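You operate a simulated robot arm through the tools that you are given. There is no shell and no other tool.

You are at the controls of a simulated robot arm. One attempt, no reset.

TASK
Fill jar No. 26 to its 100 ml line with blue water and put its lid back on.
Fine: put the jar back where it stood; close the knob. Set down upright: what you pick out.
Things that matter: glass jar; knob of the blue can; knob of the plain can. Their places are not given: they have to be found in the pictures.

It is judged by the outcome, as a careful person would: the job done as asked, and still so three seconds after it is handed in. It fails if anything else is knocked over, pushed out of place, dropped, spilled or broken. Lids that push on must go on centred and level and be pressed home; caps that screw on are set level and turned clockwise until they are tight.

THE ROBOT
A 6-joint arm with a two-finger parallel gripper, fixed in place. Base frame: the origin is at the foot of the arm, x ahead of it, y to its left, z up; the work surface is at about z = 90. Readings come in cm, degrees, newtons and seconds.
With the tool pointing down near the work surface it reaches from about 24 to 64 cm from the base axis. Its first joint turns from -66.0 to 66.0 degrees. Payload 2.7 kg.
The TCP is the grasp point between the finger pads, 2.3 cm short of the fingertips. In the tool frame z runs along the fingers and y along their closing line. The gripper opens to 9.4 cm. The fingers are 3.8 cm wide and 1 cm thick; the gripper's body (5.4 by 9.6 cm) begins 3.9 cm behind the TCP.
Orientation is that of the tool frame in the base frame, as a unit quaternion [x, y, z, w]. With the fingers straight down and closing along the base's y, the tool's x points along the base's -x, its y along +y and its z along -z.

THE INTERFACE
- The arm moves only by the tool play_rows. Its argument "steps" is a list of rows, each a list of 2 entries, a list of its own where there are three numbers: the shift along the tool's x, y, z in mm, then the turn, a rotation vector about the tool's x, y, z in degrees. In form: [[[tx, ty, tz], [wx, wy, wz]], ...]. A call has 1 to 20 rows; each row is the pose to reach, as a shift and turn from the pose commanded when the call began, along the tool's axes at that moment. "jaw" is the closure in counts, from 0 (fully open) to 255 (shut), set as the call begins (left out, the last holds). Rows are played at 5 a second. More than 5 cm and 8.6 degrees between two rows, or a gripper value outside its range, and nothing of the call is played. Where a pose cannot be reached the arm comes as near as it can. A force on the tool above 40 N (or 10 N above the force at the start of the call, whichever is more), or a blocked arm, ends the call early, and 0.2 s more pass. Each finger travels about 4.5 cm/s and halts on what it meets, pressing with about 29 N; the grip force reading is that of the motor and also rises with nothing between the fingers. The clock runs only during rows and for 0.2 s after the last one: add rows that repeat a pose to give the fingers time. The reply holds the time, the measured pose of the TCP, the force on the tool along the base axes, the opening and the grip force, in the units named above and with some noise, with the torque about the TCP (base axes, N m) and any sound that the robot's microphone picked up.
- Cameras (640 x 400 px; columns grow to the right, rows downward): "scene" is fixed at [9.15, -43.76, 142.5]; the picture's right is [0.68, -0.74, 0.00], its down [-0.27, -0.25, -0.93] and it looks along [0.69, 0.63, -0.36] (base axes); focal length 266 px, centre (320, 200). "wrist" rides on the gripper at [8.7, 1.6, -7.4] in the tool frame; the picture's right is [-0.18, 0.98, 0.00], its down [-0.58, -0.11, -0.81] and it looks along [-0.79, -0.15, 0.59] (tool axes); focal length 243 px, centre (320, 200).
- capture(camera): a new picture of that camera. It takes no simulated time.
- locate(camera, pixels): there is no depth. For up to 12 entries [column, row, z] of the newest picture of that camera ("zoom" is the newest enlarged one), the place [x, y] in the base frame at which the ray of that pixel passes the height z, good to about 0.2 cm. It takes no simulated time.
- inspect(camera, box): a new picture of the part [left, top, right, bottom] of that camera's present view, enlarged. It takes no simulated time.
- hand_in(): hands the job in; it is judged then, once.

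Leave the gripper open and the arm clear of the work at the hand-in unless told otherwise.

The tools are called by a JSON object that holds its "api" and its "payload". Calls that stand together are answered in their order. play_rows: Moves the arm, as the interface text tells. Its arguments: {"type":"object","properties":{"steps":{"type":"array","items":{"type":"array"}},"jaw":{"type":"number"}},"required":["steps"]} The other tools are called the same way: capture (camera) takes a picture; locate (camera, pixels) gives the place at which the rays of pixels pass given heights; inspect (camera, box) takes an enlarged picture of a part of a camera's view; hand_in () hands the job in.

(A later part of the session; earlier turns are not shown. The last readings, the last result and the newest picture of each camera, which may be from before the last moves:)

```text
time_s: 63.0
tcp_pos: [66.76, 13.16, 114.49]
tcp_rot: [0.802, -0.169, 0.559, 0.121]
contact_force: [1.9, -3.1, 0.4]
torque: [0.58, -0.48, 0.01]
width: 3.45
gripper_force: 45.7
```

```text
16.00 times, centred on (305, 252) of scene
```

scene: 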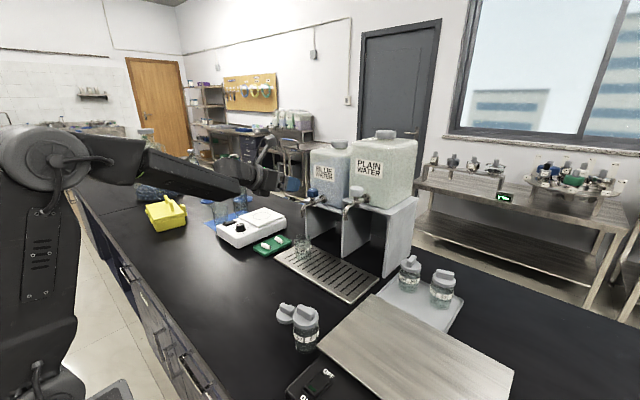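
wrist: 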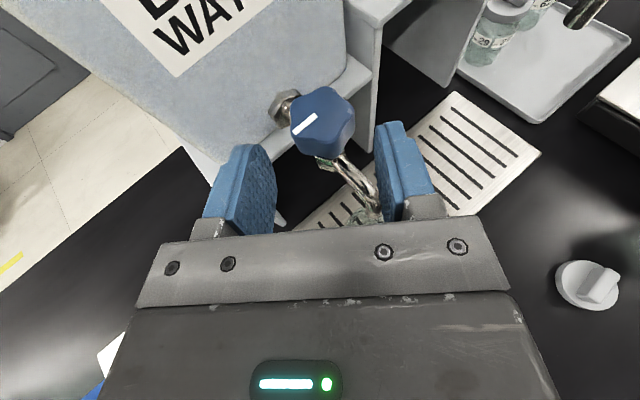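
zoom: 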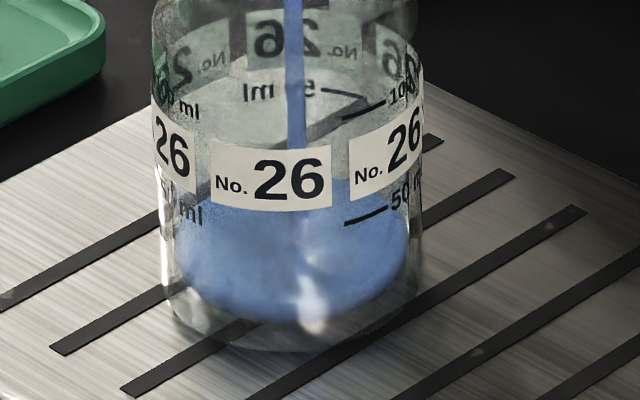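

The water's back edge is at zoom row ≈178; with the 50 ml and 100 ml lines at rows 216/110 I estimate ~13 ml after 5 s (≈2.6 ml/s). I open 12° further to speed up.

{"api": "play_rows", "payload": {"steps": [[[0, 0.26, 0], [2.81, 0.02, -1.04]], [[0, 0.52, 0], [5.63, 0.04, -2.08]], [[0, 0.78, 0.1], [8.44, 0.05, -3.11]], [[0, 1.04, 0.1], [11.26, 0.07, -4.15]], [[0, 1.04, 0.1], [11.26, 0.07, -4.15]], [[0, 1.04, 0.1], [11.26, 0.07, -4.15]], [[0, 1.04, 0.1], [11.26, 0.07, -4.15]]]}}

{"api": "inspect", "payload": {"camera": "scene", "box": [292, 240, 318, 264]}}

{"api": "inspect", "payload": {"camera": "scene", "box": [275, 185, 335, 265]}}

```text
time_s: 64.6
tcp_pos: [66.8, 13.18, 114.33]
tcp_rot: [0.816, -0.085, 0.568, 0.063]
contact_force: [0.9, -0.2, -1.1]
torque: [0.89, -0.74, 0.09]
width: 3.45
gripper_force: 44.3
```

```text
16.00 times, centred on (305, 252) of scene
```

zoom: 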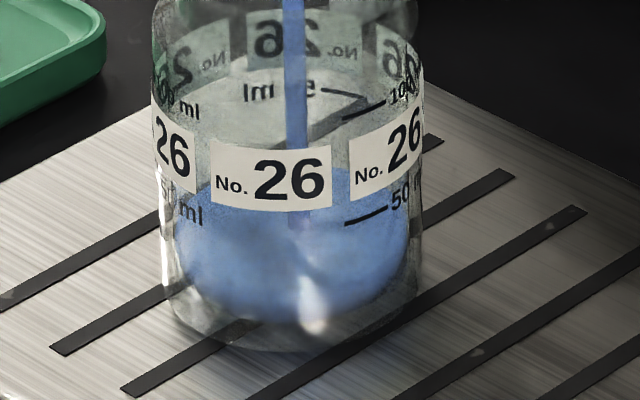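

```text
5.00 times, centred on (305, 225) of scene
```

zoom: 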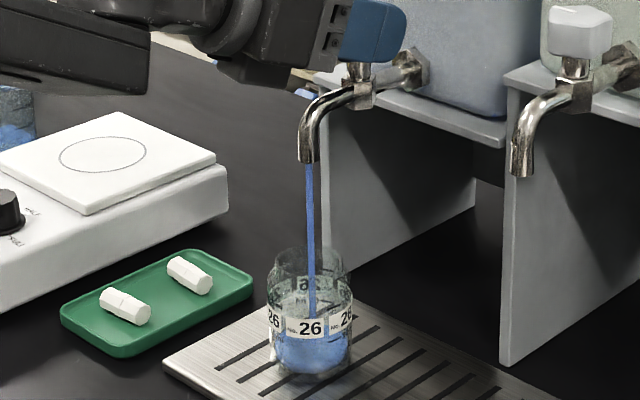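

The stream is thicker now. I wait 3 s and measure again.

{"api": "play_rows", "payload": {"steps": [[[0, 0, 0], [0, 0, 0]], [[0, 0, 0], [0, 0, 0]], [[0, 0, 0], [0, 0, 0]], [[0, 0, 0], [0, 0, 0]], [[0, 0, 0], [0, 0, 0]], [[0, 0, 0], [0, 0, 0]], [[0, 0, 0], [0, 0, 0]], [[0, 0, 0], [0, 0, 0]], [[0, 0, 0], [0, 0, 0]], [[0, 0, 0], [0, 0, 0]], [[0, 0, 0], [0, 0, 0]], [[0, 0, 0], [0, 0, 0]], [[0, 0, 0], [0, 0, 0]], [[0, 0, 0], [0, 0, 0]]]}}

{"api": "inspect", "payload": {"camera": "scene", "box": [292, 236, 318, 260]}}

```text
time_s: 67.6
tcp_pos: [66.82, 13.08, 114.48]
tcp_rot: [0.816, -0.084, 0.569, 0.063]
contact_force: [-0.7, 2.8, -1.0]
torque: [0.88, -0.25, -0.01]
width: 3.41
gripper_force: 44.8
```

```text
16.00 times, centred on (305, 248) of scene
```

zoom: 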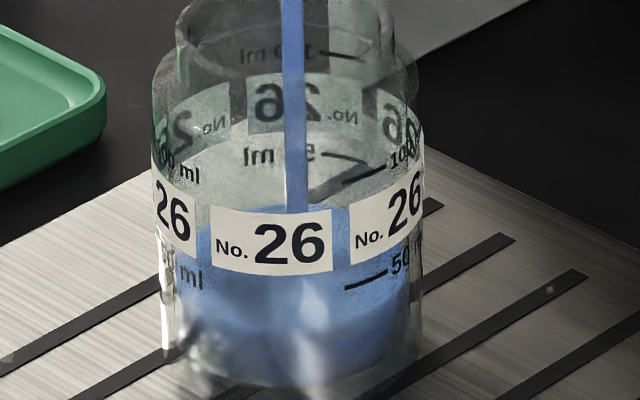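

Back edge rose from row 170 to 141 (same frame) in 3 s: ≈4.6 ml/s, now ≈30 ml. I let it run 8.4 s more (to ≈68 ml) and look again.

{"api": "play_rows", "payload": {"steps": [[[0, 0, 0], [0, 0, 0]], [[0, 0, 0], [0, 0, 0]], [[0, 0, 0], [0, 0, 0]], [[0, 0, 0], [0, 0, 0]], [[0, 0, 0], [0, 0, 0]], [[0, 0, 0], [0, 0, 0]], [[0, 0, 0], [0, 0, 0]], [[0, 0, 0], [0, 0, 0]], [[0, 0, 0], [0, 0, 0]], [[0, 0, 0], [0, 0, 0]], [[0, 0, 0], [0, 0, 0]], [[0, 0, 0], [0, 0, 0]], [[0, 0, 0], [0, 0, 0]], [[0, 0, 0], [0, 0, 0]], [[0, 0, 0], [0, 0, 0]], [[0, 0, 0], [0, 0, 0]], [[0, 0, 0], [0, 0, 0]], [[0, 0, 0], [0, 0, 0]], [[0, 0, 0], [0, 0, 0]], [[0, 0, 0], [0, 0, 0]]]}}

{"api": "inspect", "payload": {"camera": "scene", "box": [292, 236, 318, 260]}}

```text
time_s: 71.8
tcp_pos: [66.78, 13.07, 114.46]
tcp_rot: [0.816, -0.085, 0.569, 0.063]
contact_force: [0.0, 3.5, -0.4]
torque: [0.93, -0.15, 0.01]
width: 3.45
gripper_force: 44.2
```

```text
16.00 times, centred on (305, 248) of scene
```

zoom: 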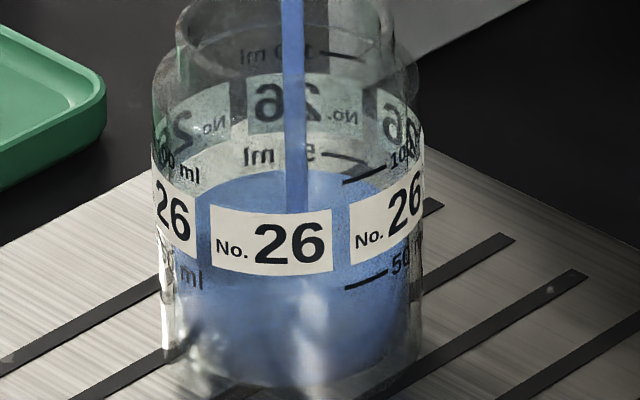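

Level is just under 50 ml (back edge at row ≈175 versus ≈165 for 50 ml): about 45 ml, ≈3.5 ml/s. I wait another 8.4 s in two calls.

{"api": "play_rows", "payload": {"steps": [[[0, 0, 0], [0, 0, 0]], [[0, 0, 0], [0, 0, 0]], [[0, 0, 0], [0, 0, 0]], [[0, 0, 0], [0, 0, 0]], [[0, 0, 0], [0, 0, 0]], [[0, 0, 0], [0, 0, 0]], [[0, 0, 0], [0, 0, 0]], [[0, 0, 0], [0, 0, 0]], [[0, 0, 0], [0, 0, 0]], [[0, 0, 0], [0, 0, 0]], [[0, 0, 0], [0, 0, 0]], [[0, 0, 0], [0, 0, 0]], [[0, 0, 0], [0, 0, 0]], [[0, 0, 0], [0, 0, 0]], [[0, 0, 0], [0, 0, 0]], [[0, 0, 0], [0, 0, 0]], [[0, 0, 0], [0, 0, 0]], [[0, 0, 0], [0, 0, 0]], [[0, 0, 0], [0, 0, 0]], [[0, 0, 0], [0, 0, 0]]]}}

{"api": "inspect", "payload": {"camera": "scene", "box": [292, 236, 318, 260]}}

```text
time_s: 76.0
tcp_pos: [66.72, 13.16, 114.43]
tcp_rot: [0.816, -0.085, 0.568, 0.062]
contact_force: [0.3, 3.0, -1.6]
torque: [0.86, -0.19, 0.02]
width: 3.43
gripper_force: 45.2
```

```text
16.00 times, centred on (305, 248) of scene
```

zoom: 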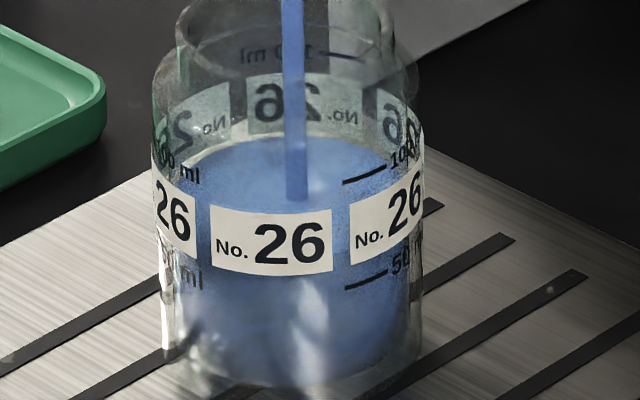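

Back edge now at row ≈137: ≈61 ml (3.8 ml/s). I wait 5.2 s more.

{"api": "play_rows", "payload": {"steps": [[[0, 0, 0], [0, 0, 0]], [[0, 0, 0], [0, 0, 0]], [[0, 0, 0], [0, 0, 0]], [[0, 0, 0], [0, 0, 0]], [[0, 0, 0], [0, 0, 0]], [[0, 0, 0], [0, 0, 0]], [[0, 0, 0], [0, 0, 0]], [[0, 0, 0], [0, 0, 0]], [[0, 0, 0], [0, 0, 0]], [[0, 0, 0], [0, 0, 0]], [[0, 0, 0], [0, 0, 0]], [[0, 0, 0], [0, 0, 0]], [[0, 0, 0], [0, 0, 0]], [[0, 0, 0], [0, 0, 0]], [[0, 0, 0], [0, 0, 0]], [[0, 0, 0], [0, 0, 0]], [[0, 0, 0], [0, 0, 0]], [[0, 0, 0], [0, 0, 0]], [[0, 0, 0], [0, 0, 0]], [[0, 0, 0], [0, 0, 0]]]}}

{"api": "inspect", "payload": {"camera": "scene", "box": [292, 236, 318, 260]}}

```text
time_s: 80.2
tcp_pos: [66.75, 13.05, 114.54]
tcp_rot: [0.816, -0.084, 0.569, 0.062]
contact_force: [-0.3, 4.5, -1.9]
torque: [0.91, -0.2, 0.01]
width: 3.44
gripper_force: 44.9
```

```text
16.00 times, centred on (305, 248) of scene
```

zoom: 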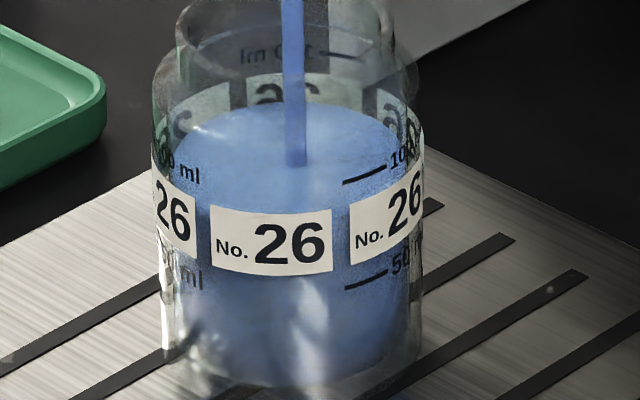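

Back edge at row ≈102: ≈78 ml (4 ml/s). I wait 2.4 s, then throttle.

{"api": "play_rows", "payload": {"steps": [[[0, 0, 0], [0, 0, 0]], [[0, 0, 0], [0, 0, 0]], [[0, 0, 0], [0, 0, 0]], [[0, 0, 0], [0, 0, 0]], [[0, 0, 0], [0, 0, 0]], [[0, 0, 0], [0, 0, 0]], [[0, 0, 0], [0, 0, 0]], [[0, 0, 0], [0, 0, 0]], [[0, 0, 0], [0, 0, 0]], [[0, 0, 0], [0, 0, 0]], [[0, 0, 0], [0, 0, 0]]]}}

{"api": "inspect", "payload": {"camera": "scene", "box": [292, 236, 318, 260]}}

```text
time_s: 82.6
tcp_pos: [66.73, 13.06, 114.46]
tcp_rot: [0.816, -0.084, 0.569, 0.062]
contact_force: [0.2, 4.2, -1.0]
torque: [0.88, -0.22, 0.02]
width: 3.46
gripper_force: 44.8
```

```text
16.00 times, centred on (305, 248) of scene
```

zoom: 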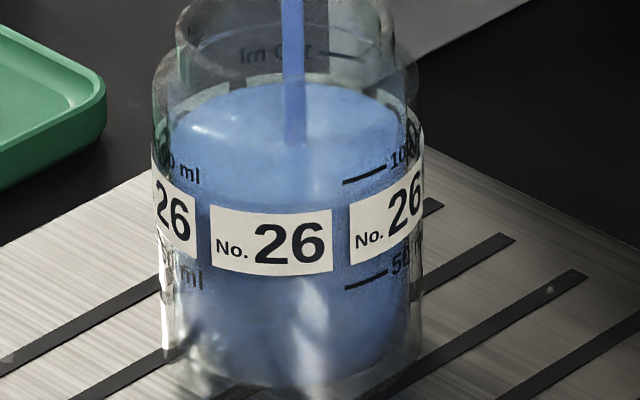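

Back edge at row ≈82: ≈88 ml. I turn the knob back 12° to slow the flow and look.

{"api": "play_rows", "payload": {"steps": [[[0, -0.52, 0], [-5.63, -0.04, 2.08]], [[0, -1.04, 0.1], [-11.26, -0.07, 4.15]]]}}

{"api": "inspect", "payload": {"camera": "scene", "box": [292, 234, 318, 258]}}

```text
time_s: 83.2
tcp_pos: [66.85, 13.22, 114.39]
tcp_rot: [0.802, -0.17, 0.56, 0.122]
contact_force: [0.0, 4.6, -1.6]
torque: [0.83, -0.14, 0.05]
width: 3.46
gripper_force: 44.8
```

```text
16.00 times, centred on (305, 246) of scene
```

zoom: 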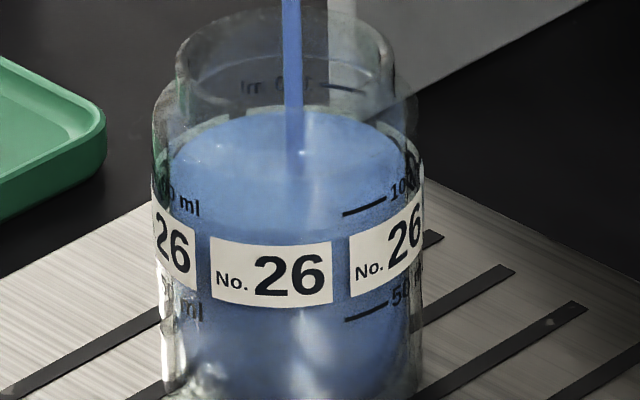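

Stream thinner; back edge at row 109 (≈77 in the former frame), i.e. ≈91 ml. I wait 1.6 s at this flow.

{"api": "play_rows", "payload": {"steps": [[[0, 0, 0], [0, 0, 0]], [[0, 0, 0], [0, 0, 0]], [[0, 0, 0], [0, 0, 0]], [[0, 0, 0], [0, 0, 0]], [[0, 0, 0], [0, 0, 0]], [[0, 0, 0], [0, 0, 0]], [[0, 0, 0], [0, 0, 0]]]}}

{"api": "inspect", "payload": {"camera": "scene", "box": [292, 234, 318, 258]}}

```text
time_s: 84.8
tcp_pos: [66.77, 13.19, 114.65]
tcp_rot: [0.803, -0.168, 0.559, 0.121]
contact_force: [0.5, 3.6, -0.3]
torque: [0.97, -0.47, 0.0]
width: 3.42
gripper_force: 44.9
```

```text
16.00 times, centred on (305, 246) of scene
```

zoom: 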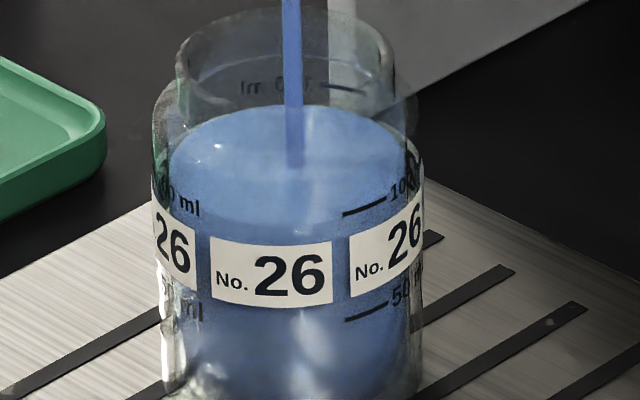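

{"api": "inspect", "payload": {"camera": "scene", "box": [294, 236, 314, 250]}}

```text
16.00 times, centred on (304, 243) of scene
```

zoom: 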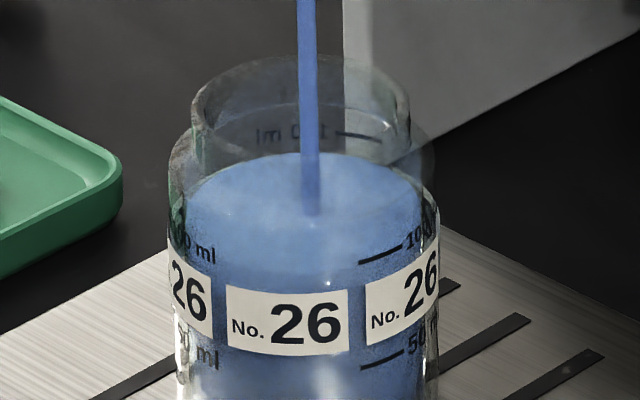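

Comparing with both 100 ml marks (front (380,255), back (360,136)), the surface centre is ≈15 px below target: ≈93 ml. I wait 1.4 s more.

{"api": "play_rows", "payload": {"steps": [[[0, 0, 0], [0, 0, 0]], [[0, 0, 0], [0, 0, 0]], [[0, 0, 0], [0, 0, 0]], [[0, 0, 0], [0, 0, 0]], [[0, 0, 0], [0, 0, 0]], [[0, 0, 0], [0, 0, 0]]]}}

{"api": "inspect", "payload": {"camera": "scene", "box": [294, 236, 314, 250]}}

```text
time_s: 86.2
tcp_pos: [66.82, 13.3, 114.52]
tcp_rot: [0.802, -0.169, 0.559, 0.121]
contact_force: [1.2, 3.2, 0.2]
torque: [0.9, -0.27, 0.03]
width: 3.43
gripper_force: 44.8
```

```text
16.00 times, centred on (304, 243) of scene
```

zoom: 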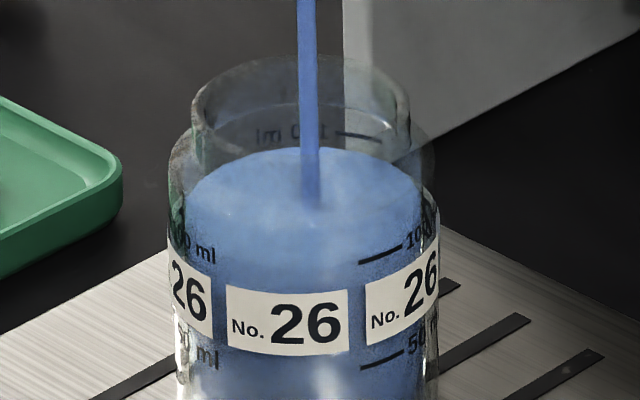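

Back edge now at row 148; target ≈140. ≈97 ml. I wait 0.8 s and check once more.

{"api": "play_rows", "payload": {"steps": [[[0, 0, 0], [0, 0, 0]], [[0, 0, 0], [0, 0, 0]], [[0, 0, 0], [0, 0, 0]]]}}

{"api": "inspect", "payload": {"camera": "scene", "box": [294, 236, 314, 250]}}

```text
time_s: 87.0
tcp_pos: [66.8, 13.32, 114.56]
tcp_rot: [0.803, -0.169, 0.559, 0.121]
contact_force: [0.8, 3.8, -0.5]
torque: [0.84, -0.32, 0.03]
width: 3.45
gripper_force: 45.2
```

```text
16.00 times, centred on (304, 243) of scene
```

zoom: 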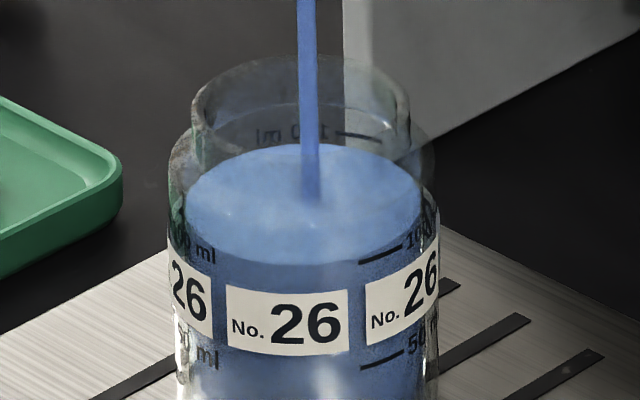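

The surface ellipse is clear now (rows 144–265, centre 204.5; 100 ml ≈199–201): ≈98 ml. I hold 0.4 s more and turn the knob back 12° to closed in the same call.

{"api": "play_rows", "payload": {"steps": [[[0, 0, 0], [0, 0, 0]], [[0, 0, 0], [0, 0, 0]], [[0, -0.52, 0], [-5.63, -0.04, 2.08]], [[0, -1.04, 0.1], [-11.26, -0.07, 4.15]], [[0, -1.04, 0.1], [-11.26, -0.07, 4.15]]]}}

{"api": "inspect", "payload": {"camera": "scene", "box": [294, 236, 314, 250]}}

{"api": "inspect", "payload": {"camera": "wrist", "box": [250, 90, 400, 220]}}

```text
time_s: 88.2
tcp_pos: [66.88, 13.28, 114.56]
tcp_rot: [0.78, -0.252, 0.544, 0.179]
contact_force: [0.2, 1.2, 1.4]
torque: [0.9, -0.36, 0.04]
width: 3.44
gripper_force: 45.7
```

```text
16.00 times, centred on (304, 243) of scene
```

zoom: 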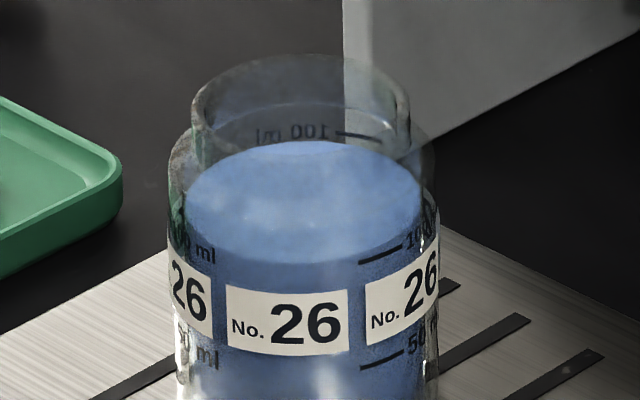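

```text
3.08 times, centred on (325, 155) of wrist
```

zoom: 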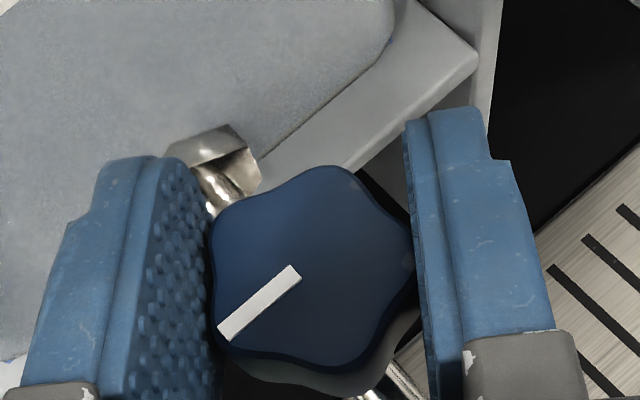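

Flow stopped; level ≈99–100 ml (ellipse centre ≈202 vs 199–201.5). I wait 1 s and check that nothing drips and the level is steady.

{"api": "play_rows", "payload": {"steps": [[[0, 0, 0], [0, 0, 0]], [[0, 0, 0], [0, 0, 0]], [[0, 0, 0], [0, 0, 0]], [[0, 0, 0], [0, 0, 0]], [[0, 0, 0], [0, 0, 0]]]}}

{"api": "inspect", "payload": {"camera": "scene", "box": [294, 236, 314, 250]}}

{"api": "inspect", "payload": {"camera": "scene", "box": [280, 190, 330, 260]}}

```text
time_s: 89.4
tcp_pos: [66.82, 13.24, 114.4]
tcp_rot: [0.781, -0.252, 0.543, 0.179]
contact_force: [0.4, 0.4, 0.4]
torque: [0.7, -0.66, -0.03]
width: 3.4
gripper_force: 45.4
```

```text
16.00 times, centred on (304, 243) of scene
```

zoom: 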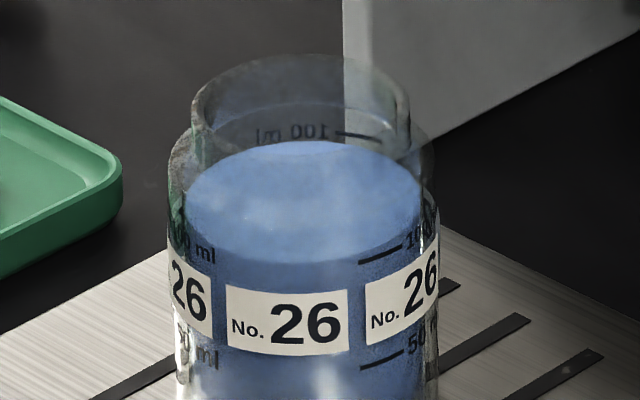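

```text
5.71 times, centred on (305, 225) of scene
```

zoom: 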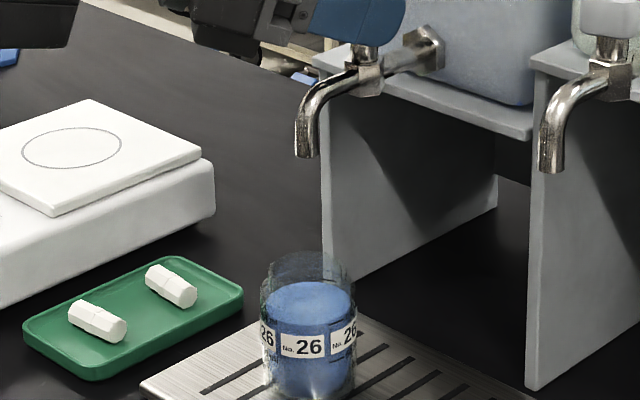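

Closed, no drip, level steady at the line. I release the knob (jaws to 5.5 cm) and retreat backwards along the approach direction.

{"api": "play_rows", "payload": {"steps": [[[0, 0, 0], [0, 0, 0]], [[0, 0, 0], [0, 0, 0]], [[0, 0, 0], [0, 0, 0]], [[0, 0, 0], [0, 0, 0]]], "jaw": 105}}

{"api": "inspect", "payload": {"camera": "wrist", "box": [250, 90, 400, 220]}}

```text
time_s: 90.4
tcp_pos: [66.87, 13.34, 114.39]
tcp_rot: [0.781, -0.253, 0.543, 0.18]
contact_force: [-0.4, 0.0, -0.3]
torque: [0.01, -0.03, 0.01]
width: 5.52
gripper_force: 0.1
```

```text
3.08 times, centred on (325, 155) of wrist
```

zoom: 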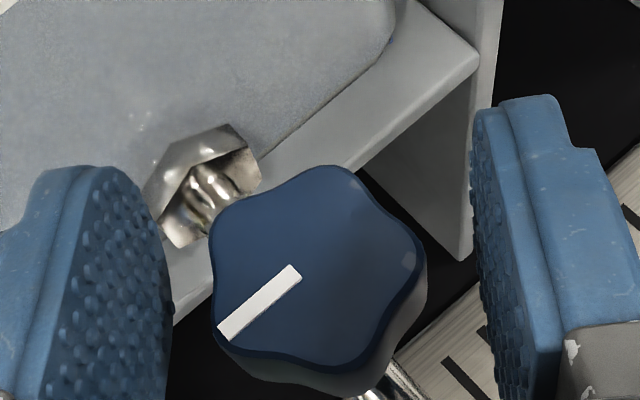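

The knob's mark is back where it was. I retreat 8 cm.

{"api": "play_rows", "payload": {"steps": [[[-6.9, 0, -18.7], [0, 0, 0]], [[-13.8, 0, -37.5], [0, 0, 0]], [[-20.7, 0, -56.2], [0, 0, 0]], [[-27.6, 0, -74.9], [0, 0, 0]], [[-27.6, 0, -74.9], [0, 0, 0]]]}}

{"api": "capture", "payload": {"camera": "wrist"}}

{"api": "inspect", "payload": {"camera": "scene", "box": [260, 170, 360, 260]}}

```text
time_s: 91.6
tcp_pos: [60.47, 18.01, 114.51]
tcp_rot: [0.78, -0.252, 0.544, 0.18]
contact_force: [0.8, -0.4, -0.3]
torque: [-0.02, 0.02, 0.0]
width: 5.55
gripper_force: 0.1
```

```text
taken
```

wrist: 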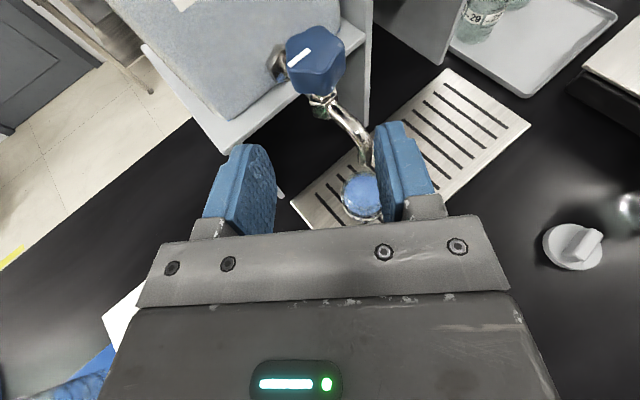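

```text
4.44 times, centred on (310, 215) of scene
```

zoom: 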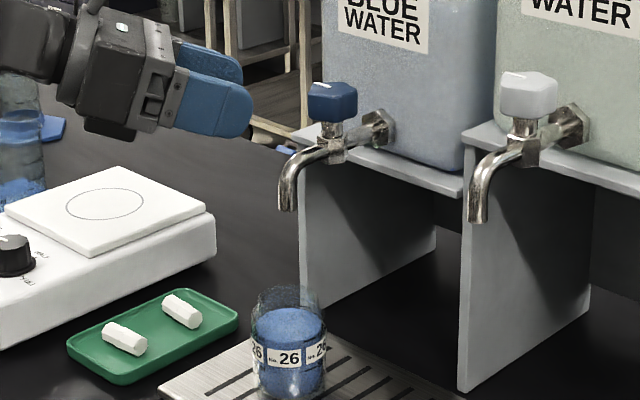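

Next I reverse the earlier move: turn back +35° and go to (55,13.1,120), jaws to 8 cm.

{"api": "play_rows", "payload": {"steps": [[[9.1, 14.4, -6.5], [6.57, 0.04, -2.42]], [[18.2, 28.9, -13], [13.13, 0.08, -4.84]], [[27.4, 43.3, -19.6], [19.7, 0.13, -7.27]], [[36.5, 57.8, -26.1], [26.26, 0.17, -9.69]], [[45.6, 72.2, -32.6], [32.83, 0.21, -12.11]], [[45.6, 72.2, -32.6], [32.83, 0.21, -12.11]]], "jaw": 38}}

{"api": "inspect", "payload": {"camera": "wrist", "box": [300, 130, 390, 220]}}

```text
time_s: 93.0
tcp_pos: [55.13, 12.92, 119.9]
tcp_rot: [0.821, -0.005, 0.571, 0.008]
contact_force: [-0.4, -0.8, -0.4]
torque: [-0.01, 0.03, -0.01]
width: 7.99
gripper_force: 0.0
```

```text
4.44 times, centred on (345, 175) of wrist
```

zoom: 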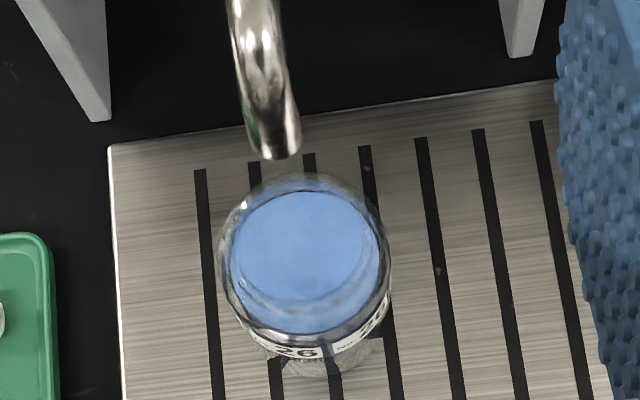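

Now I go down the reverse path to (52.5,13.1,95.9), in front of the jar.

{"api": "play_rows", "payload": {"steps": [[[-18.7, -0.2, -4], [0, 0, 0]], [[-43.7, -0.5, -6], [0, 0, 0]], [[-83.3, -1, 4.3], [0, 0, 0]], [[-120.9, -1, 18.2], [0, 0, 0]], [[-158.5, -1, 32.2], [0, 0, 0]], [[-196.1, -1, 46.1], [0, 0, 0]], [[-233.7, -1, 60], [0, 0, 0]], [[-233.7, -1, 60], [0, 0, 0]]]}}

{"api": "capture", "payload": {"camera": "wrist"}}

{"api": "inspect", "payload": {"camera": "wrist", "box": [210, 0, 430, 140]}}

```text
time_s: 94.8
tcp_pos: [52.51, 13.1, 95.84]
tcp_rot: [0.82, -0.004, 0.572, 0.006]
contact_force: [0.1, 0.8, 0.4]
torque: [-0.02, 0.0, -0.02]
width: 7.97
gripper_force: 0.0
```

```text
taken
```

wrist: 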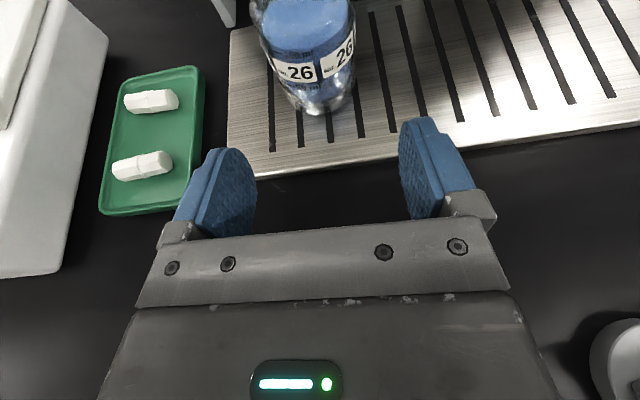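

```text
2.86 times, centred on (320, 70) of wrist
```

zoom: 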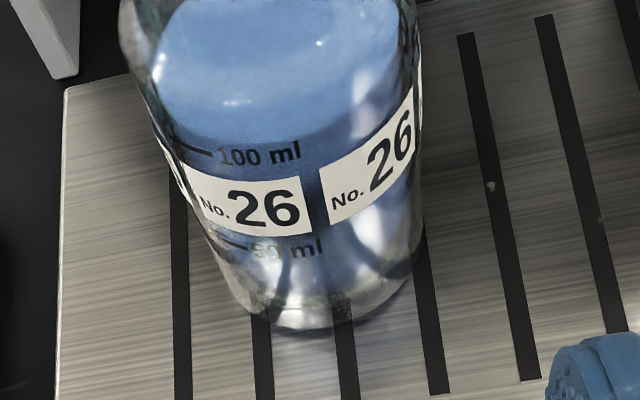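

I take a closer look at the level relative to the 100 ml line from here.

{"api": "inspect", "payload": {"camera": "wrist", "box": [255, 0, 375, 75]}}

```text
5.33 times, centred on (315, 38) of wrist
```

zoom: 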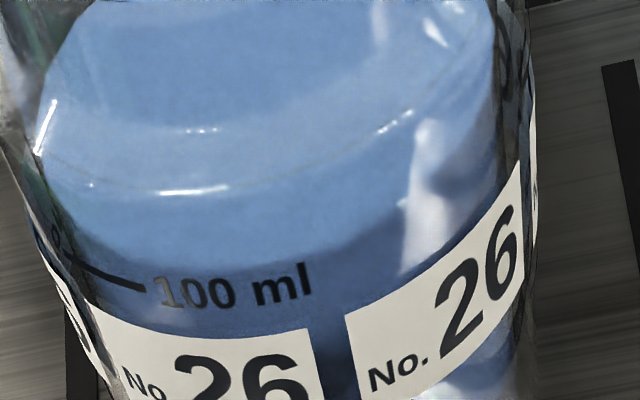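

I use geometry to check: locate the 100 ml line and the water's front edge at several heights.

{"api": "locate", "payload": {"camera": "zoom", "pixels": [[105, 273, 95.5], [105, 273, 96], [105, 273, 96.5], [140, 287, 96], [230, 253, 95.5], [230, 253, 96], [230, 253, 96.5], [230, 253, 97], [100, 225, 96], [100, 225, 96.5]]}}

```text
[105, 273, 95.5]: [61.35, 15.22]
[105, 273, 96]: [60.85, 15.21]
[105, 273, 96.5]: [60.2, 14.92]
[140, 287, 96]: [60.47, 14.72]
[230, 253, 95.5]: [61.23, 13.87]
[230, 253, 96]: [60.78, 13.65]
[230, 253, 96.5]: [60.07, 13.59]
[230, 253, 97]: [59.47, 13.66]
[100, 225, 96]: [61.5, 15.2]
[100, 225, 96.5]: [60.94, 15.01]
```

Mark ≈ z 96.1–96.2 and water edge ≈ 96.1–96.4: the level agrees with the line within error. I proceed: advance 91 mm to straddle the jar.

{"api": "play_rows", "payload": {"steps": [[[7.8, -0.3, 21.1], [0, 0, 0]], [[15.6, -0.7, 42.2], [0, 0, 0]], [[23.5, -1, 63.3], [0, 0, 0]], [[27.4, -1.2, 73.8], [0, 0, 0]], [[31.3, -1.4, 84.4], [0, 0, 0]], [[31.3, -1.4, 84.4], [0, 0, 0]]]}}

{"api": "inspect", "payload": {"camera": "wrist", "box": [200, 60, 440, 230]}}

```text
time_s: 96.2
tcp_pos: [61.61, 12.92, 95.86]
tcp_rot: [0.82, -0.006, 0.572, 0.008]
contact_force: [0.1, 1.0, 0.2]
torque: [0.0, -0.01, 0.0]
width: 7.99
gripper_force: 0.1
```

```text
2.35 times, centred on (320, 145) of wrist
```

zoom: 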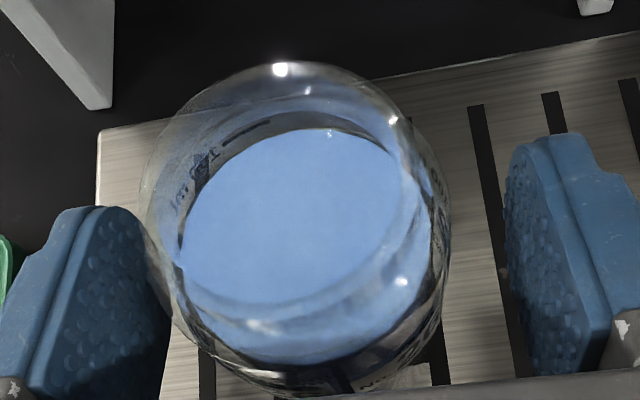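

The jar sits ~2 mm off toward the left finger compared with the release picture (140–450 versus 155–462). I correct by -2.2 mm along tool y and close.

{"api": "play_rows", "payload": {"steps": [[[0, -2.2, 0], [0, 0, 0]], [[0, -2.2, 0], [0, 0, 0]]]}}

{"api": "play_rows", "payload": {"steps": [[[0, 0, 0], [0, 0, 0]], [[0, 0, 0], [0, 0, 0]], [[0, 0, 0], [0, 0, 0]], [[0, 0, 0], [0, 0, 0]], [[0, 0, 0], [0, 0, 0]]], "jaw": 140}}

{"api": "inspect", "payload": {"camera": "wrist", "box": [200, 60, 440, 230]}}

{"api": "inspect", "payload": {"camera": "scene", "box": [270, 195, 330, 265]}}

```text
time_s: 96.8
tcp_pos: [61.6, 13.29, 95.85]
tcp_rot: [0.82, -0.005, 0.572, 0.008]
contact_force: [0.3, 0.4, 0.0]
torque: [0.03, -0.02, 0.0]
width: 8.02
gripper_force: 0.1
```

```text
time_s: 98.0
tcp_pos: [61.42, 13.09, 95.91]
tcp_rot: [0.82, -0.006, 0.572, 0.008]
contact_force: [-1.0, 1.0, 0.0]
torque: [0.12, 0.01, 0.03]
width: 5.51
gripper_force: 29.5
```

```text
2.35 times, centred on (320, 145) of wrist
```

zoom: 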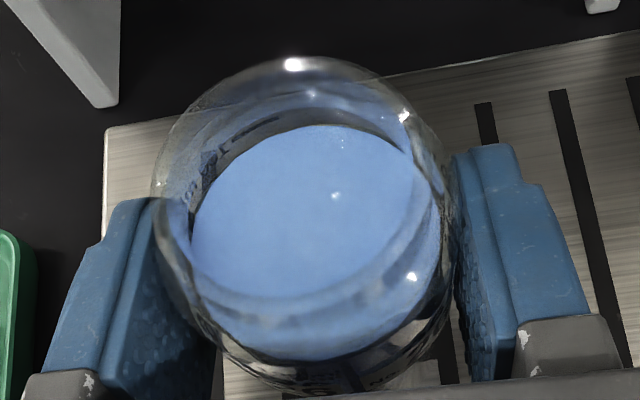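

```text
5.71 times, centred on (300, 230) of scene
```

zoom: 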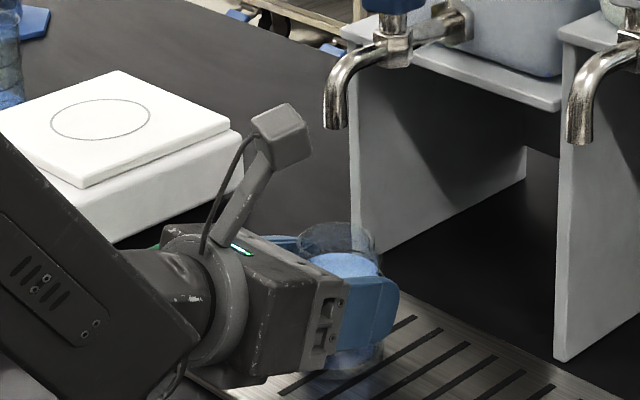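

Held at 5.5 cm. I lift 1.6 cm slowly.

{"api": "play_rows", "payload": {"steps": [[[1.9, 0, -0.7], [0, 0, 0]], [[4.7, 0, -1.7], [0, 0, 0]], [[8.4, 0, -3.1], [0, 0, 0]], [[12.2, 0, -4.5], [0, 0, 0]], [[15, 0, -5.5], [0, 0, 0]], [[15, 0, -5.5], [0, 0, 0]]]}}

{"api": "inspect", "payload": {"camera": "scene", "box": [270, 195, 330, 265]}}

```text
time_s: 99.4
tcp_pos: [61.54, 13.3, 97.55]
tcp_rot: [0.821, -0.006, 0.571, 0.008]
contact_force: [0.7, 0.6, -3.3]
torque: [0.01, 0.05, 0.03]
width: 5.51
gripper_force: 29.3
```

```text
5.71 times, centred on (300, 230) of scene
```

zoom: 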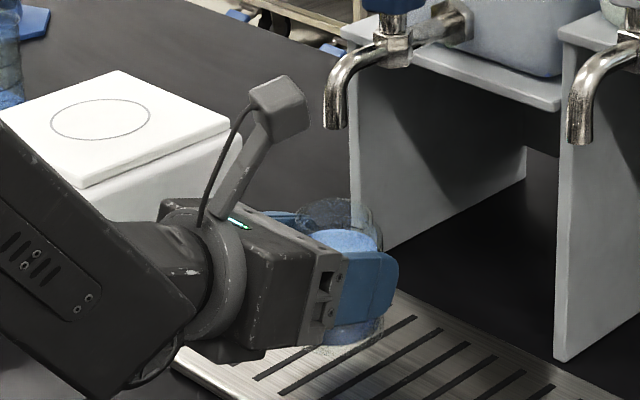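

The filled jar hangs upright. I retreat slowly 76 mm in -x, out from under the spout.

{"api": "play_rows", "payload": {"steps": [[[-1, 0, -2.7], [0, 0, 0]], [[-3.3, 0.2, -8.9], [0, 0, 0]], [[-6.6, 0.3, -17.8], [0, 0, 0]], [[-9.9, 0.5, -26.7], [0, 0, 0]], [[-13.2, 0.7, -35.7], [0, 0, 0]], [[-16.4, 0.8, -44.6], [0, 0, 0]], [[-19.7, 1, -53.5], [0, 0, 0]], [[-23, 1.1, -62.4], [0, 0, 0]], [[-25.3, 1.2, -68.6], [0, 0, 0]], [[-26.3, 1.3, -71.3], [0, 0, 0]], [[-26.3, 1.3, -71.3], [0, 0, 0]]]}}

{"api": "inspect", "payload": {"camera": "wrist", "box": [200, 60, 440, 230]}}

```text
time_s: 101.8
tcp_pos: [53.84, 13.16, 97.6]
tcp_rot: [0.82, -0.006, 0.572, 0.008]
contact_force: [-0.1, -0.1, -1.5]
torque: [-0.02, 0.03, 0.02]
width: 5.53
gripper_force: 28.9
```

```text
2.35 times, centred on (320, 145) of wrist
```

zoom: 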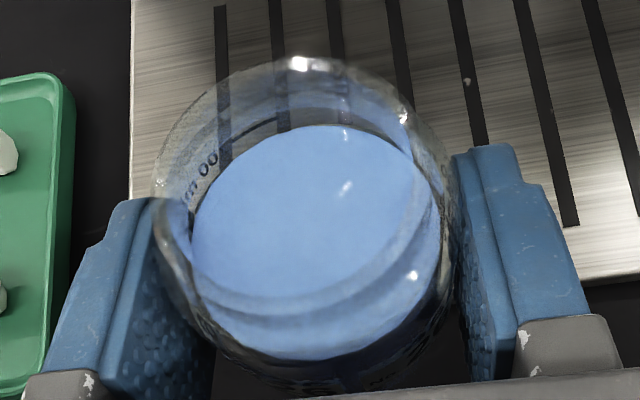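

Now I raise to z≈104.5 and shift to y≈10, slowly.

{"api": "play_rows", "payload": {"steps": [[[3, 1.5, -1], [0, 0, 0]], [[10, 5.1, -3.4], [0, 0, 0]], [[20, 10.3, -6.9], [0, 0, 0]], [[30, 15.4, -10.3], [0, 0, 0]], [[40, 20.5, -13.7], [0, 0, 0]], [[50, 25.7, -17.1], [0, 0, 0]], [[59, 30.3, -20.2], [0, 0, 0]], [[64, 32.8, -21.9], [0, 0, 0]], [[65.1, 33.4, -22.3], [0, 0, 0]], [[65.1, 33.4, -22.3], [0, 0, 0]]]}}

```text
time_s: 104.0
tcp_pos: [53.97, 9.95, 104.43]
tcp_rot: [0.82, -0.005, 0.573, 0.007]
contact_force: [0.6, -0.9, -3.4]
torque: [-0.01, 0.03, 0.04]
width: 5.52
gripper_force: 29.4
```

Next I turn the jar back by -89.7° about the vertical while carrying it to above its original place (50.0,-10.95,104.4), with smooth speed.

{"api": "play_rows", "payload": {"steps": [[[-0.1, 2.1, -0.3], [-0.84, -0.01, 0.31]], [[-0.4, 6.3, -1], [-2.52, -0.02, 0.93]], [[-1, 14.7, -2.3], [-5.89, -0.04, 2.17]], [[-1.6, 25.2, -4], [-10.1, -0.06, 3.72]], [[-2.5, 37.7, -6], [-15.15, -0.1, 5.59]], [[-3.4, 51.4, -8.2], [-20.61, -0.13, 7.6]], [[-4.2, 65, -10.4], [-26.08, -0.17, 9.62]], [[-5.1, 78.6, -12.5], [-31.55, -0.2, 11.64]], [[-6, 92.3, -14.7], [-37.02, -0.24, 13.66]], [[-6.9, 105.9, -16.9], [-42.49, -0.27, 15.68]], [[-7.8, 119.5, -19], [-47.96, -0.31, 17.69]], [[-8.7, 133.2, -21.2], [-53.43, -0.34, 19.71]], [[-9.6, 146.8, -23.4], [-58.9, -0.38, 21.73]], [[-10.5, 160.4, -25.6], [-64.37, -0.41, 23.75]], [[-11.4, 174.1, -27.7], [-69.84, -0.45, 25.76]], [[-12.1, 185.6, -29.6], [-74.46, -0.48, 27.47]], [[-12.7, 195, -31.1], [-78.25, -0.5, 28.87]], [[-13.3, 203.4, -32.4], [-81.62, -0.52, 30.11]], [[-13.7, 209.7, -33.4], [-84.14, -0.54, 31.04]], [[-13.7, 209.7, -33.4], [-84.14, -0.54, 31.04]]]}}

{"api": "capture", "payload": {"camera": "scene"}}

{"api": "inspect", "payload": {"camera": "wrist", "box": [200, 60, 440, 230]}}

```text
time_s: 108.2
tcp_pos: [50.06, -10.94, 104.48]
tcp_rot: [-0.577, 0.583, -0.399, -0.409]
contact_force: [-0.4, -0.4, -2.8]
torque: [0.0, -0.03, -0.03]
width: 5.51
gripper_force: 28.9
```

```text
taken
```

scene: 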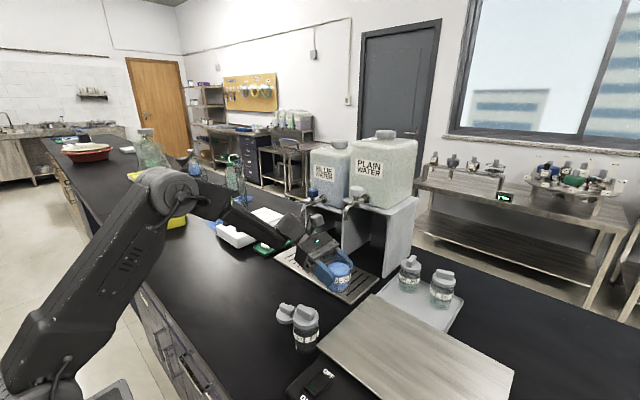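

```text
2.35 times, centred on (320, 145) of wrist
```

zoom: 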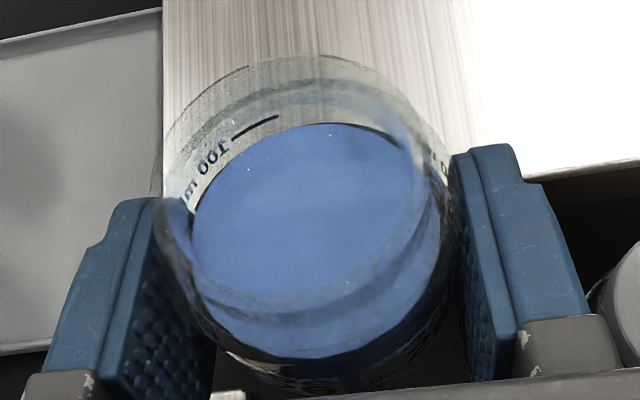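

The jar is above its original place. I lower slowly to z≈95.6.

{"api": "play_rows", "payload": {"steps": [[[-4, 0, 1.5], [0, 0, 0]], [[-13, 0, 4.8], [0, 0, 0]], [[-23, -0.1, 8.5], [0, 0, 0]], [[-33, -0.2, 12.2], [0, 0, 0]], [[-43, -0.3, 15.9], [0, 0, 0]], [[-53, -0.4, 19.5], [0, 0, 0]], [[-63, -0.5, 23.2], [0, 0, 0]], [[-73, -0.5, 26.9], [0, 0, 0]], [[-80, -0.6, 29.5], [0, 0, 0]], [[-83, -0.6, 30.6], [0, 0, 0]], [[-83, -0.6, 30.6], [0, 0, 0]]]}}

{"api": "inspect", "payload": {"camera": "scene", "box": [270, 250, 390, 340]}}

```text
time_s: 110.6
tcp_pos: [50.18, -10.96, 95.73]
tcp_rot: [-0.577, 0.583, -0.4, -0.409]
contact_force: [0.4, -0.8, -2.9]
torque: [0.0, 0.0, -0.02]
width: 5.51
gripper_force: 28.6
```

```text
4.44 times, centred on (330, 295) of scene
```

zoom: 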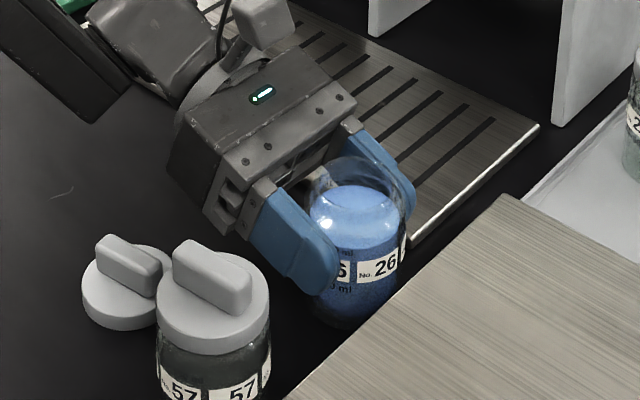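

Just above the table now. I lower in small steps until the contact force shows.

{"api": "play_rows", "payload": {"steps": [[[-1.9, 0, 0.7], [0, 0, 0]], [[-3.8, 0, 1.4], [0, 0, 0]], [[-3.8, 0, 1.4], [0, 0, 0]]]}}

{"api": "play_rows", "payload": {"steps": [[[-0.94, 0, 0.35], [0, 0, 0]], [[-0.94, 0, 0.35], [0, 0, 0]]]}}

{"api": "play_rows", "payload": {"steps": [[[-0.94, 0, 0.35], [0, 0, 0]], [[-0.94, 0, 0.35], [0, 0, 0]]]}}

```text
time_s: 111.4
tcp_pos: [50.1, -10.99, 95.18]
tcp_rot: [-0.577, 0.583, -0.399, -0.409]
contact_force: [0.9, -0.3, -3.0]
torque: [-0.01, -0.02, 0.02]
width: 5.49
gripper_force: 29.3
```

```text
time_s: 112.0
tcp_pos: [50.04, -10.88, 95.06]
tcp_rot: [-0.577, 0.583, -0.4, -0.41]
contact_force: [-0.4, -0.3, -2.7]
torque: [0.01, 0.02, -0.03]
width: 5.5
gripper_force: 28.8
```

```text
time_s: 112.6
tcp_pos: [50.06, -10.98, 94.98]
tcp_rot: [-0.578, 0.583, -0.4, -0.409]
contact_force: [0.2, -0.2, -2.9]
torque: [-0.01, 0.02, 0.02]
width: 5.49
gripper_force: 29.6
```

{"api": "play_rows", "payload": {"steps": [[[-0.94, 0, 0.35], [0, 0, 0]], [[-0.94, 0, 0.35], [0, 0, 0]]]}}

{"api": "play_rows", "payload": {"steps": [[[-0.94, 0, 0.35], [0, 0, 0]], [[-0.94, 0, 0.35], [0, 0, 0]]]}}

```text
time_s: 113.2
tcp_pos: [50.0, -10.95, 94.97]
tcp_rot: [-0.577, 0.583, -0.4, -0.409]
contact_force: [-0.1, -0.4, -2.1]
torque: [0.02, 0.04, 0.0]
width: 5.51
gripper_force: 29.0
```

```text
time_s: 113.8
tcp_pos: [49.95, -10.93, 94.92]
tcp_rot: [-0.577, 0.582, -0.401, -0.409]
contact_force: [-1.1, 1.7, 2.1]
torque: [0.07, -0.07, 0.0]
width: 5.5
gripper_force: 29.6
```

Contact just made (force rose from -2.9 to +2.1 N). I press 0.5 mm more and open the fingers to 8 cm.

{"api": "play_rows", "payload": {"steps": [[[-0.5, 0, 0.2], [0, 0, 0]], [[-0.5, 0, 0.2], [0, 0, 0]]]}}

{"api": "play_rows", "payload": {"steps": [[[0, 0, 0], [0, 0, 0]], [[0, 0, 0], [0, 0, 0]], [[0, 0, 0], [0, 0, 0]], [[0, 0, 0], [0, 0, 0]], [[0, 0, 0], [0, 0, 0]]], "jaw": 38}}

{"api": "inspect", "payload": {"camera": "scene", "box": [270, 250, 390, 340]}}

{"api": "inspect", "payload": {"camera": "wrist", "box": [200, 60, 440, 230]}}

```text
time_s: 114.4
tcp_pos: [50.02, -10.92, 94.93]
tcp_rot: [-0.577, 0.583, -0.401, -0.409]
contact_force: [-3.3, 2.4, 8.9]
torque: [0.16, -0.13, 0.07]
width: 5.53
gripper_force: 28.8
```

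```text
time_s: 115.6
tcp_pos: [50.13, -10.99, 94.96]
tcp_rot: [-0.578, 0.582, -0.4, -0.408]
contact_force: [-0.2, -0.4, 0.6]
torque: [0.01, -0.01, 0.04]
width: 7.98
gripper_force: 0.1
```

```text
4.44 times, centred on (330, 295) of scene
```

zoom: 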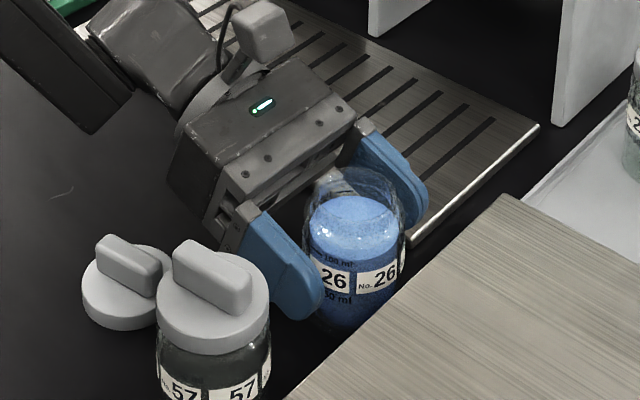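

```text
2.35 times, centred on (320, 145) of wrist
```

zoom: 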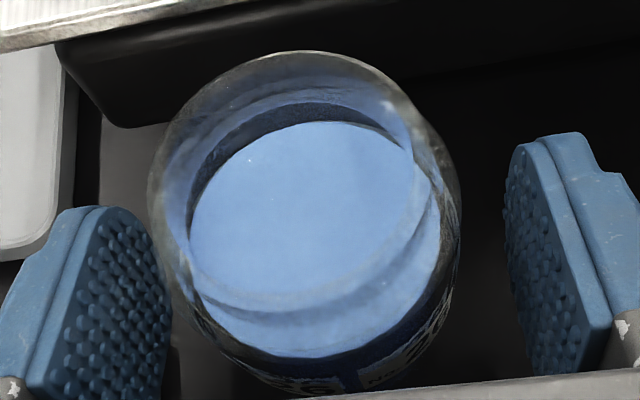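

Released; the jar stands upright at its place. I retreat 80 mm in +y at the same height, then view.

{"api": "play_rows", "payload": {"steps": [[[-3.5, 0.1, -9.4], [0, 0, 0]], [[-10.4, 0.4, -28.1], [0, 0, 0]], [[-19, 0.8, -51.5], [0, 0, 0]], [[-27.7, 1.3, -75], [0, 0, 0]], [[-27.7, 1.3, -75], [0, 0, 0]]]}}

{"api": "inspect", "payload": {"camera": "scene", "box": [318, 280, 358, 326]}}

{"api": "inspect", "payload": {"camera": "wrist", "box": [220, 20, 460, 230]}}

```text
time_s: 116.8
tcp_pos: [49.98, -2.94, 94.81]
tcp_rot: [-0.577, 0.582, -0.401, -0.409]
contact_force: [-0.2, -0.5, 0.1]
torque: [0.04, 0.0, 0.02]
width: 8.01
gripper_force: 0.1
```

```text
8.70 times, centred on (338, 303) of scene
```

zoom: 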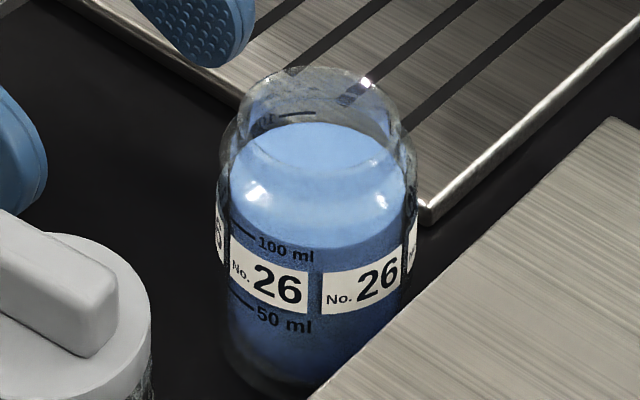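

```text
1.90 times, centred on (340, 125) of wrist
```

zoom: 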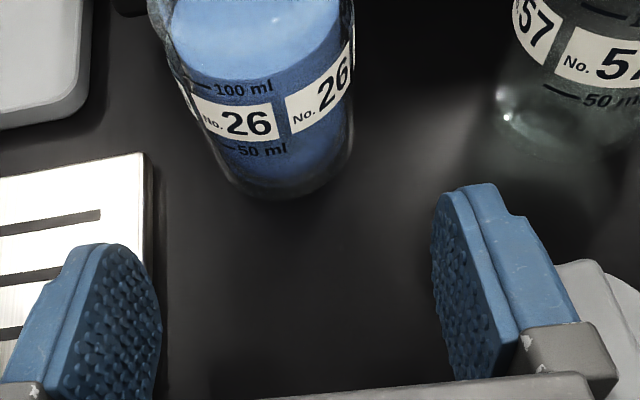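

The jar stands where it was (within ~1–2 mm) with the level at the 100 ml line. Now I rise to z≈110 before re-orienting the tool downward for the lid.

{"api": "play_rows", "payload": {"steps": [[[35, 0.2, -12.9], [0, 0, 0]], [[70, 0.5, -25.8], [0, 0, 0]], [[105, 0.8, -38.7], [0, 0, 0]], [[140.6, 1, -51.8], [0, 0, 0]], [[140.6, 1, -51.8], [0, 0, 0]]]}}

{"api": "play_rows", "payload": {"steps": [[[0.2, 0.1, -6], [0, -7.76, 0]], [[0.3, 0.2, -12], [0, -15.5, 0]], [[0.5, 0.3, -18], [0, -23.3, 0]], [[0.6, 0.4, -24], [0, -31, 0]], [[0.8, 0.4, -30], [0, -38.8, 0]], [[0.9, 0.5, -36], [0, -46.5, 0]], [[1.1, 0.6, -42], [0, -54.3, 0]], [[1.2, 0.7, -48], [0, -62, 0]], [[1.4, 0.8, -53.7], [0, -69.8, 0]], [[1.4, 0.8, -53.7], [0, -69.8, 0]]]}}

{"api": "capture", "payload": {"camera": "scene"}}

```text
time_s: 118.0
tcp_pos: [50.09, -2.96, 109.77]
tcp_rot: [-0.578, 0.582, -0.4, -0.408]
contact_force: [-0.3, -1.7, 0.4]
torque: [0.02, 0.01, 0.01]
width: 8.01
gripper_force: 0.0
```

```text
time_s: 120.2
tcp_pos: [49.92, 2.07, 111.72]
tcp_rot: [-0.703, 0.711, 0.003, -0.002]
contact_force: [-0.4, 0.4, -1.0]
torque: [0.01, 0.01, -0.02]
width: 8.01
gripper_force: 0.2
```

```text
taken
```

scene: 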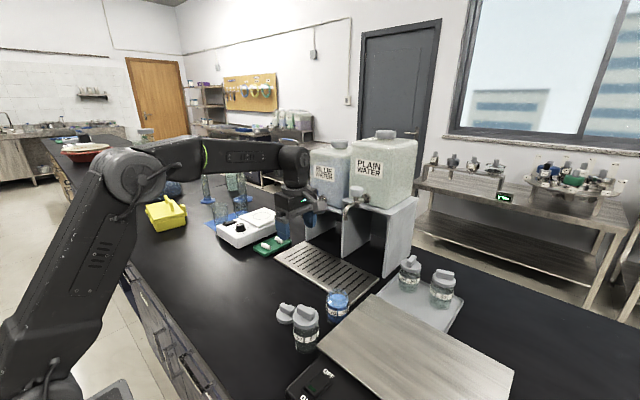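

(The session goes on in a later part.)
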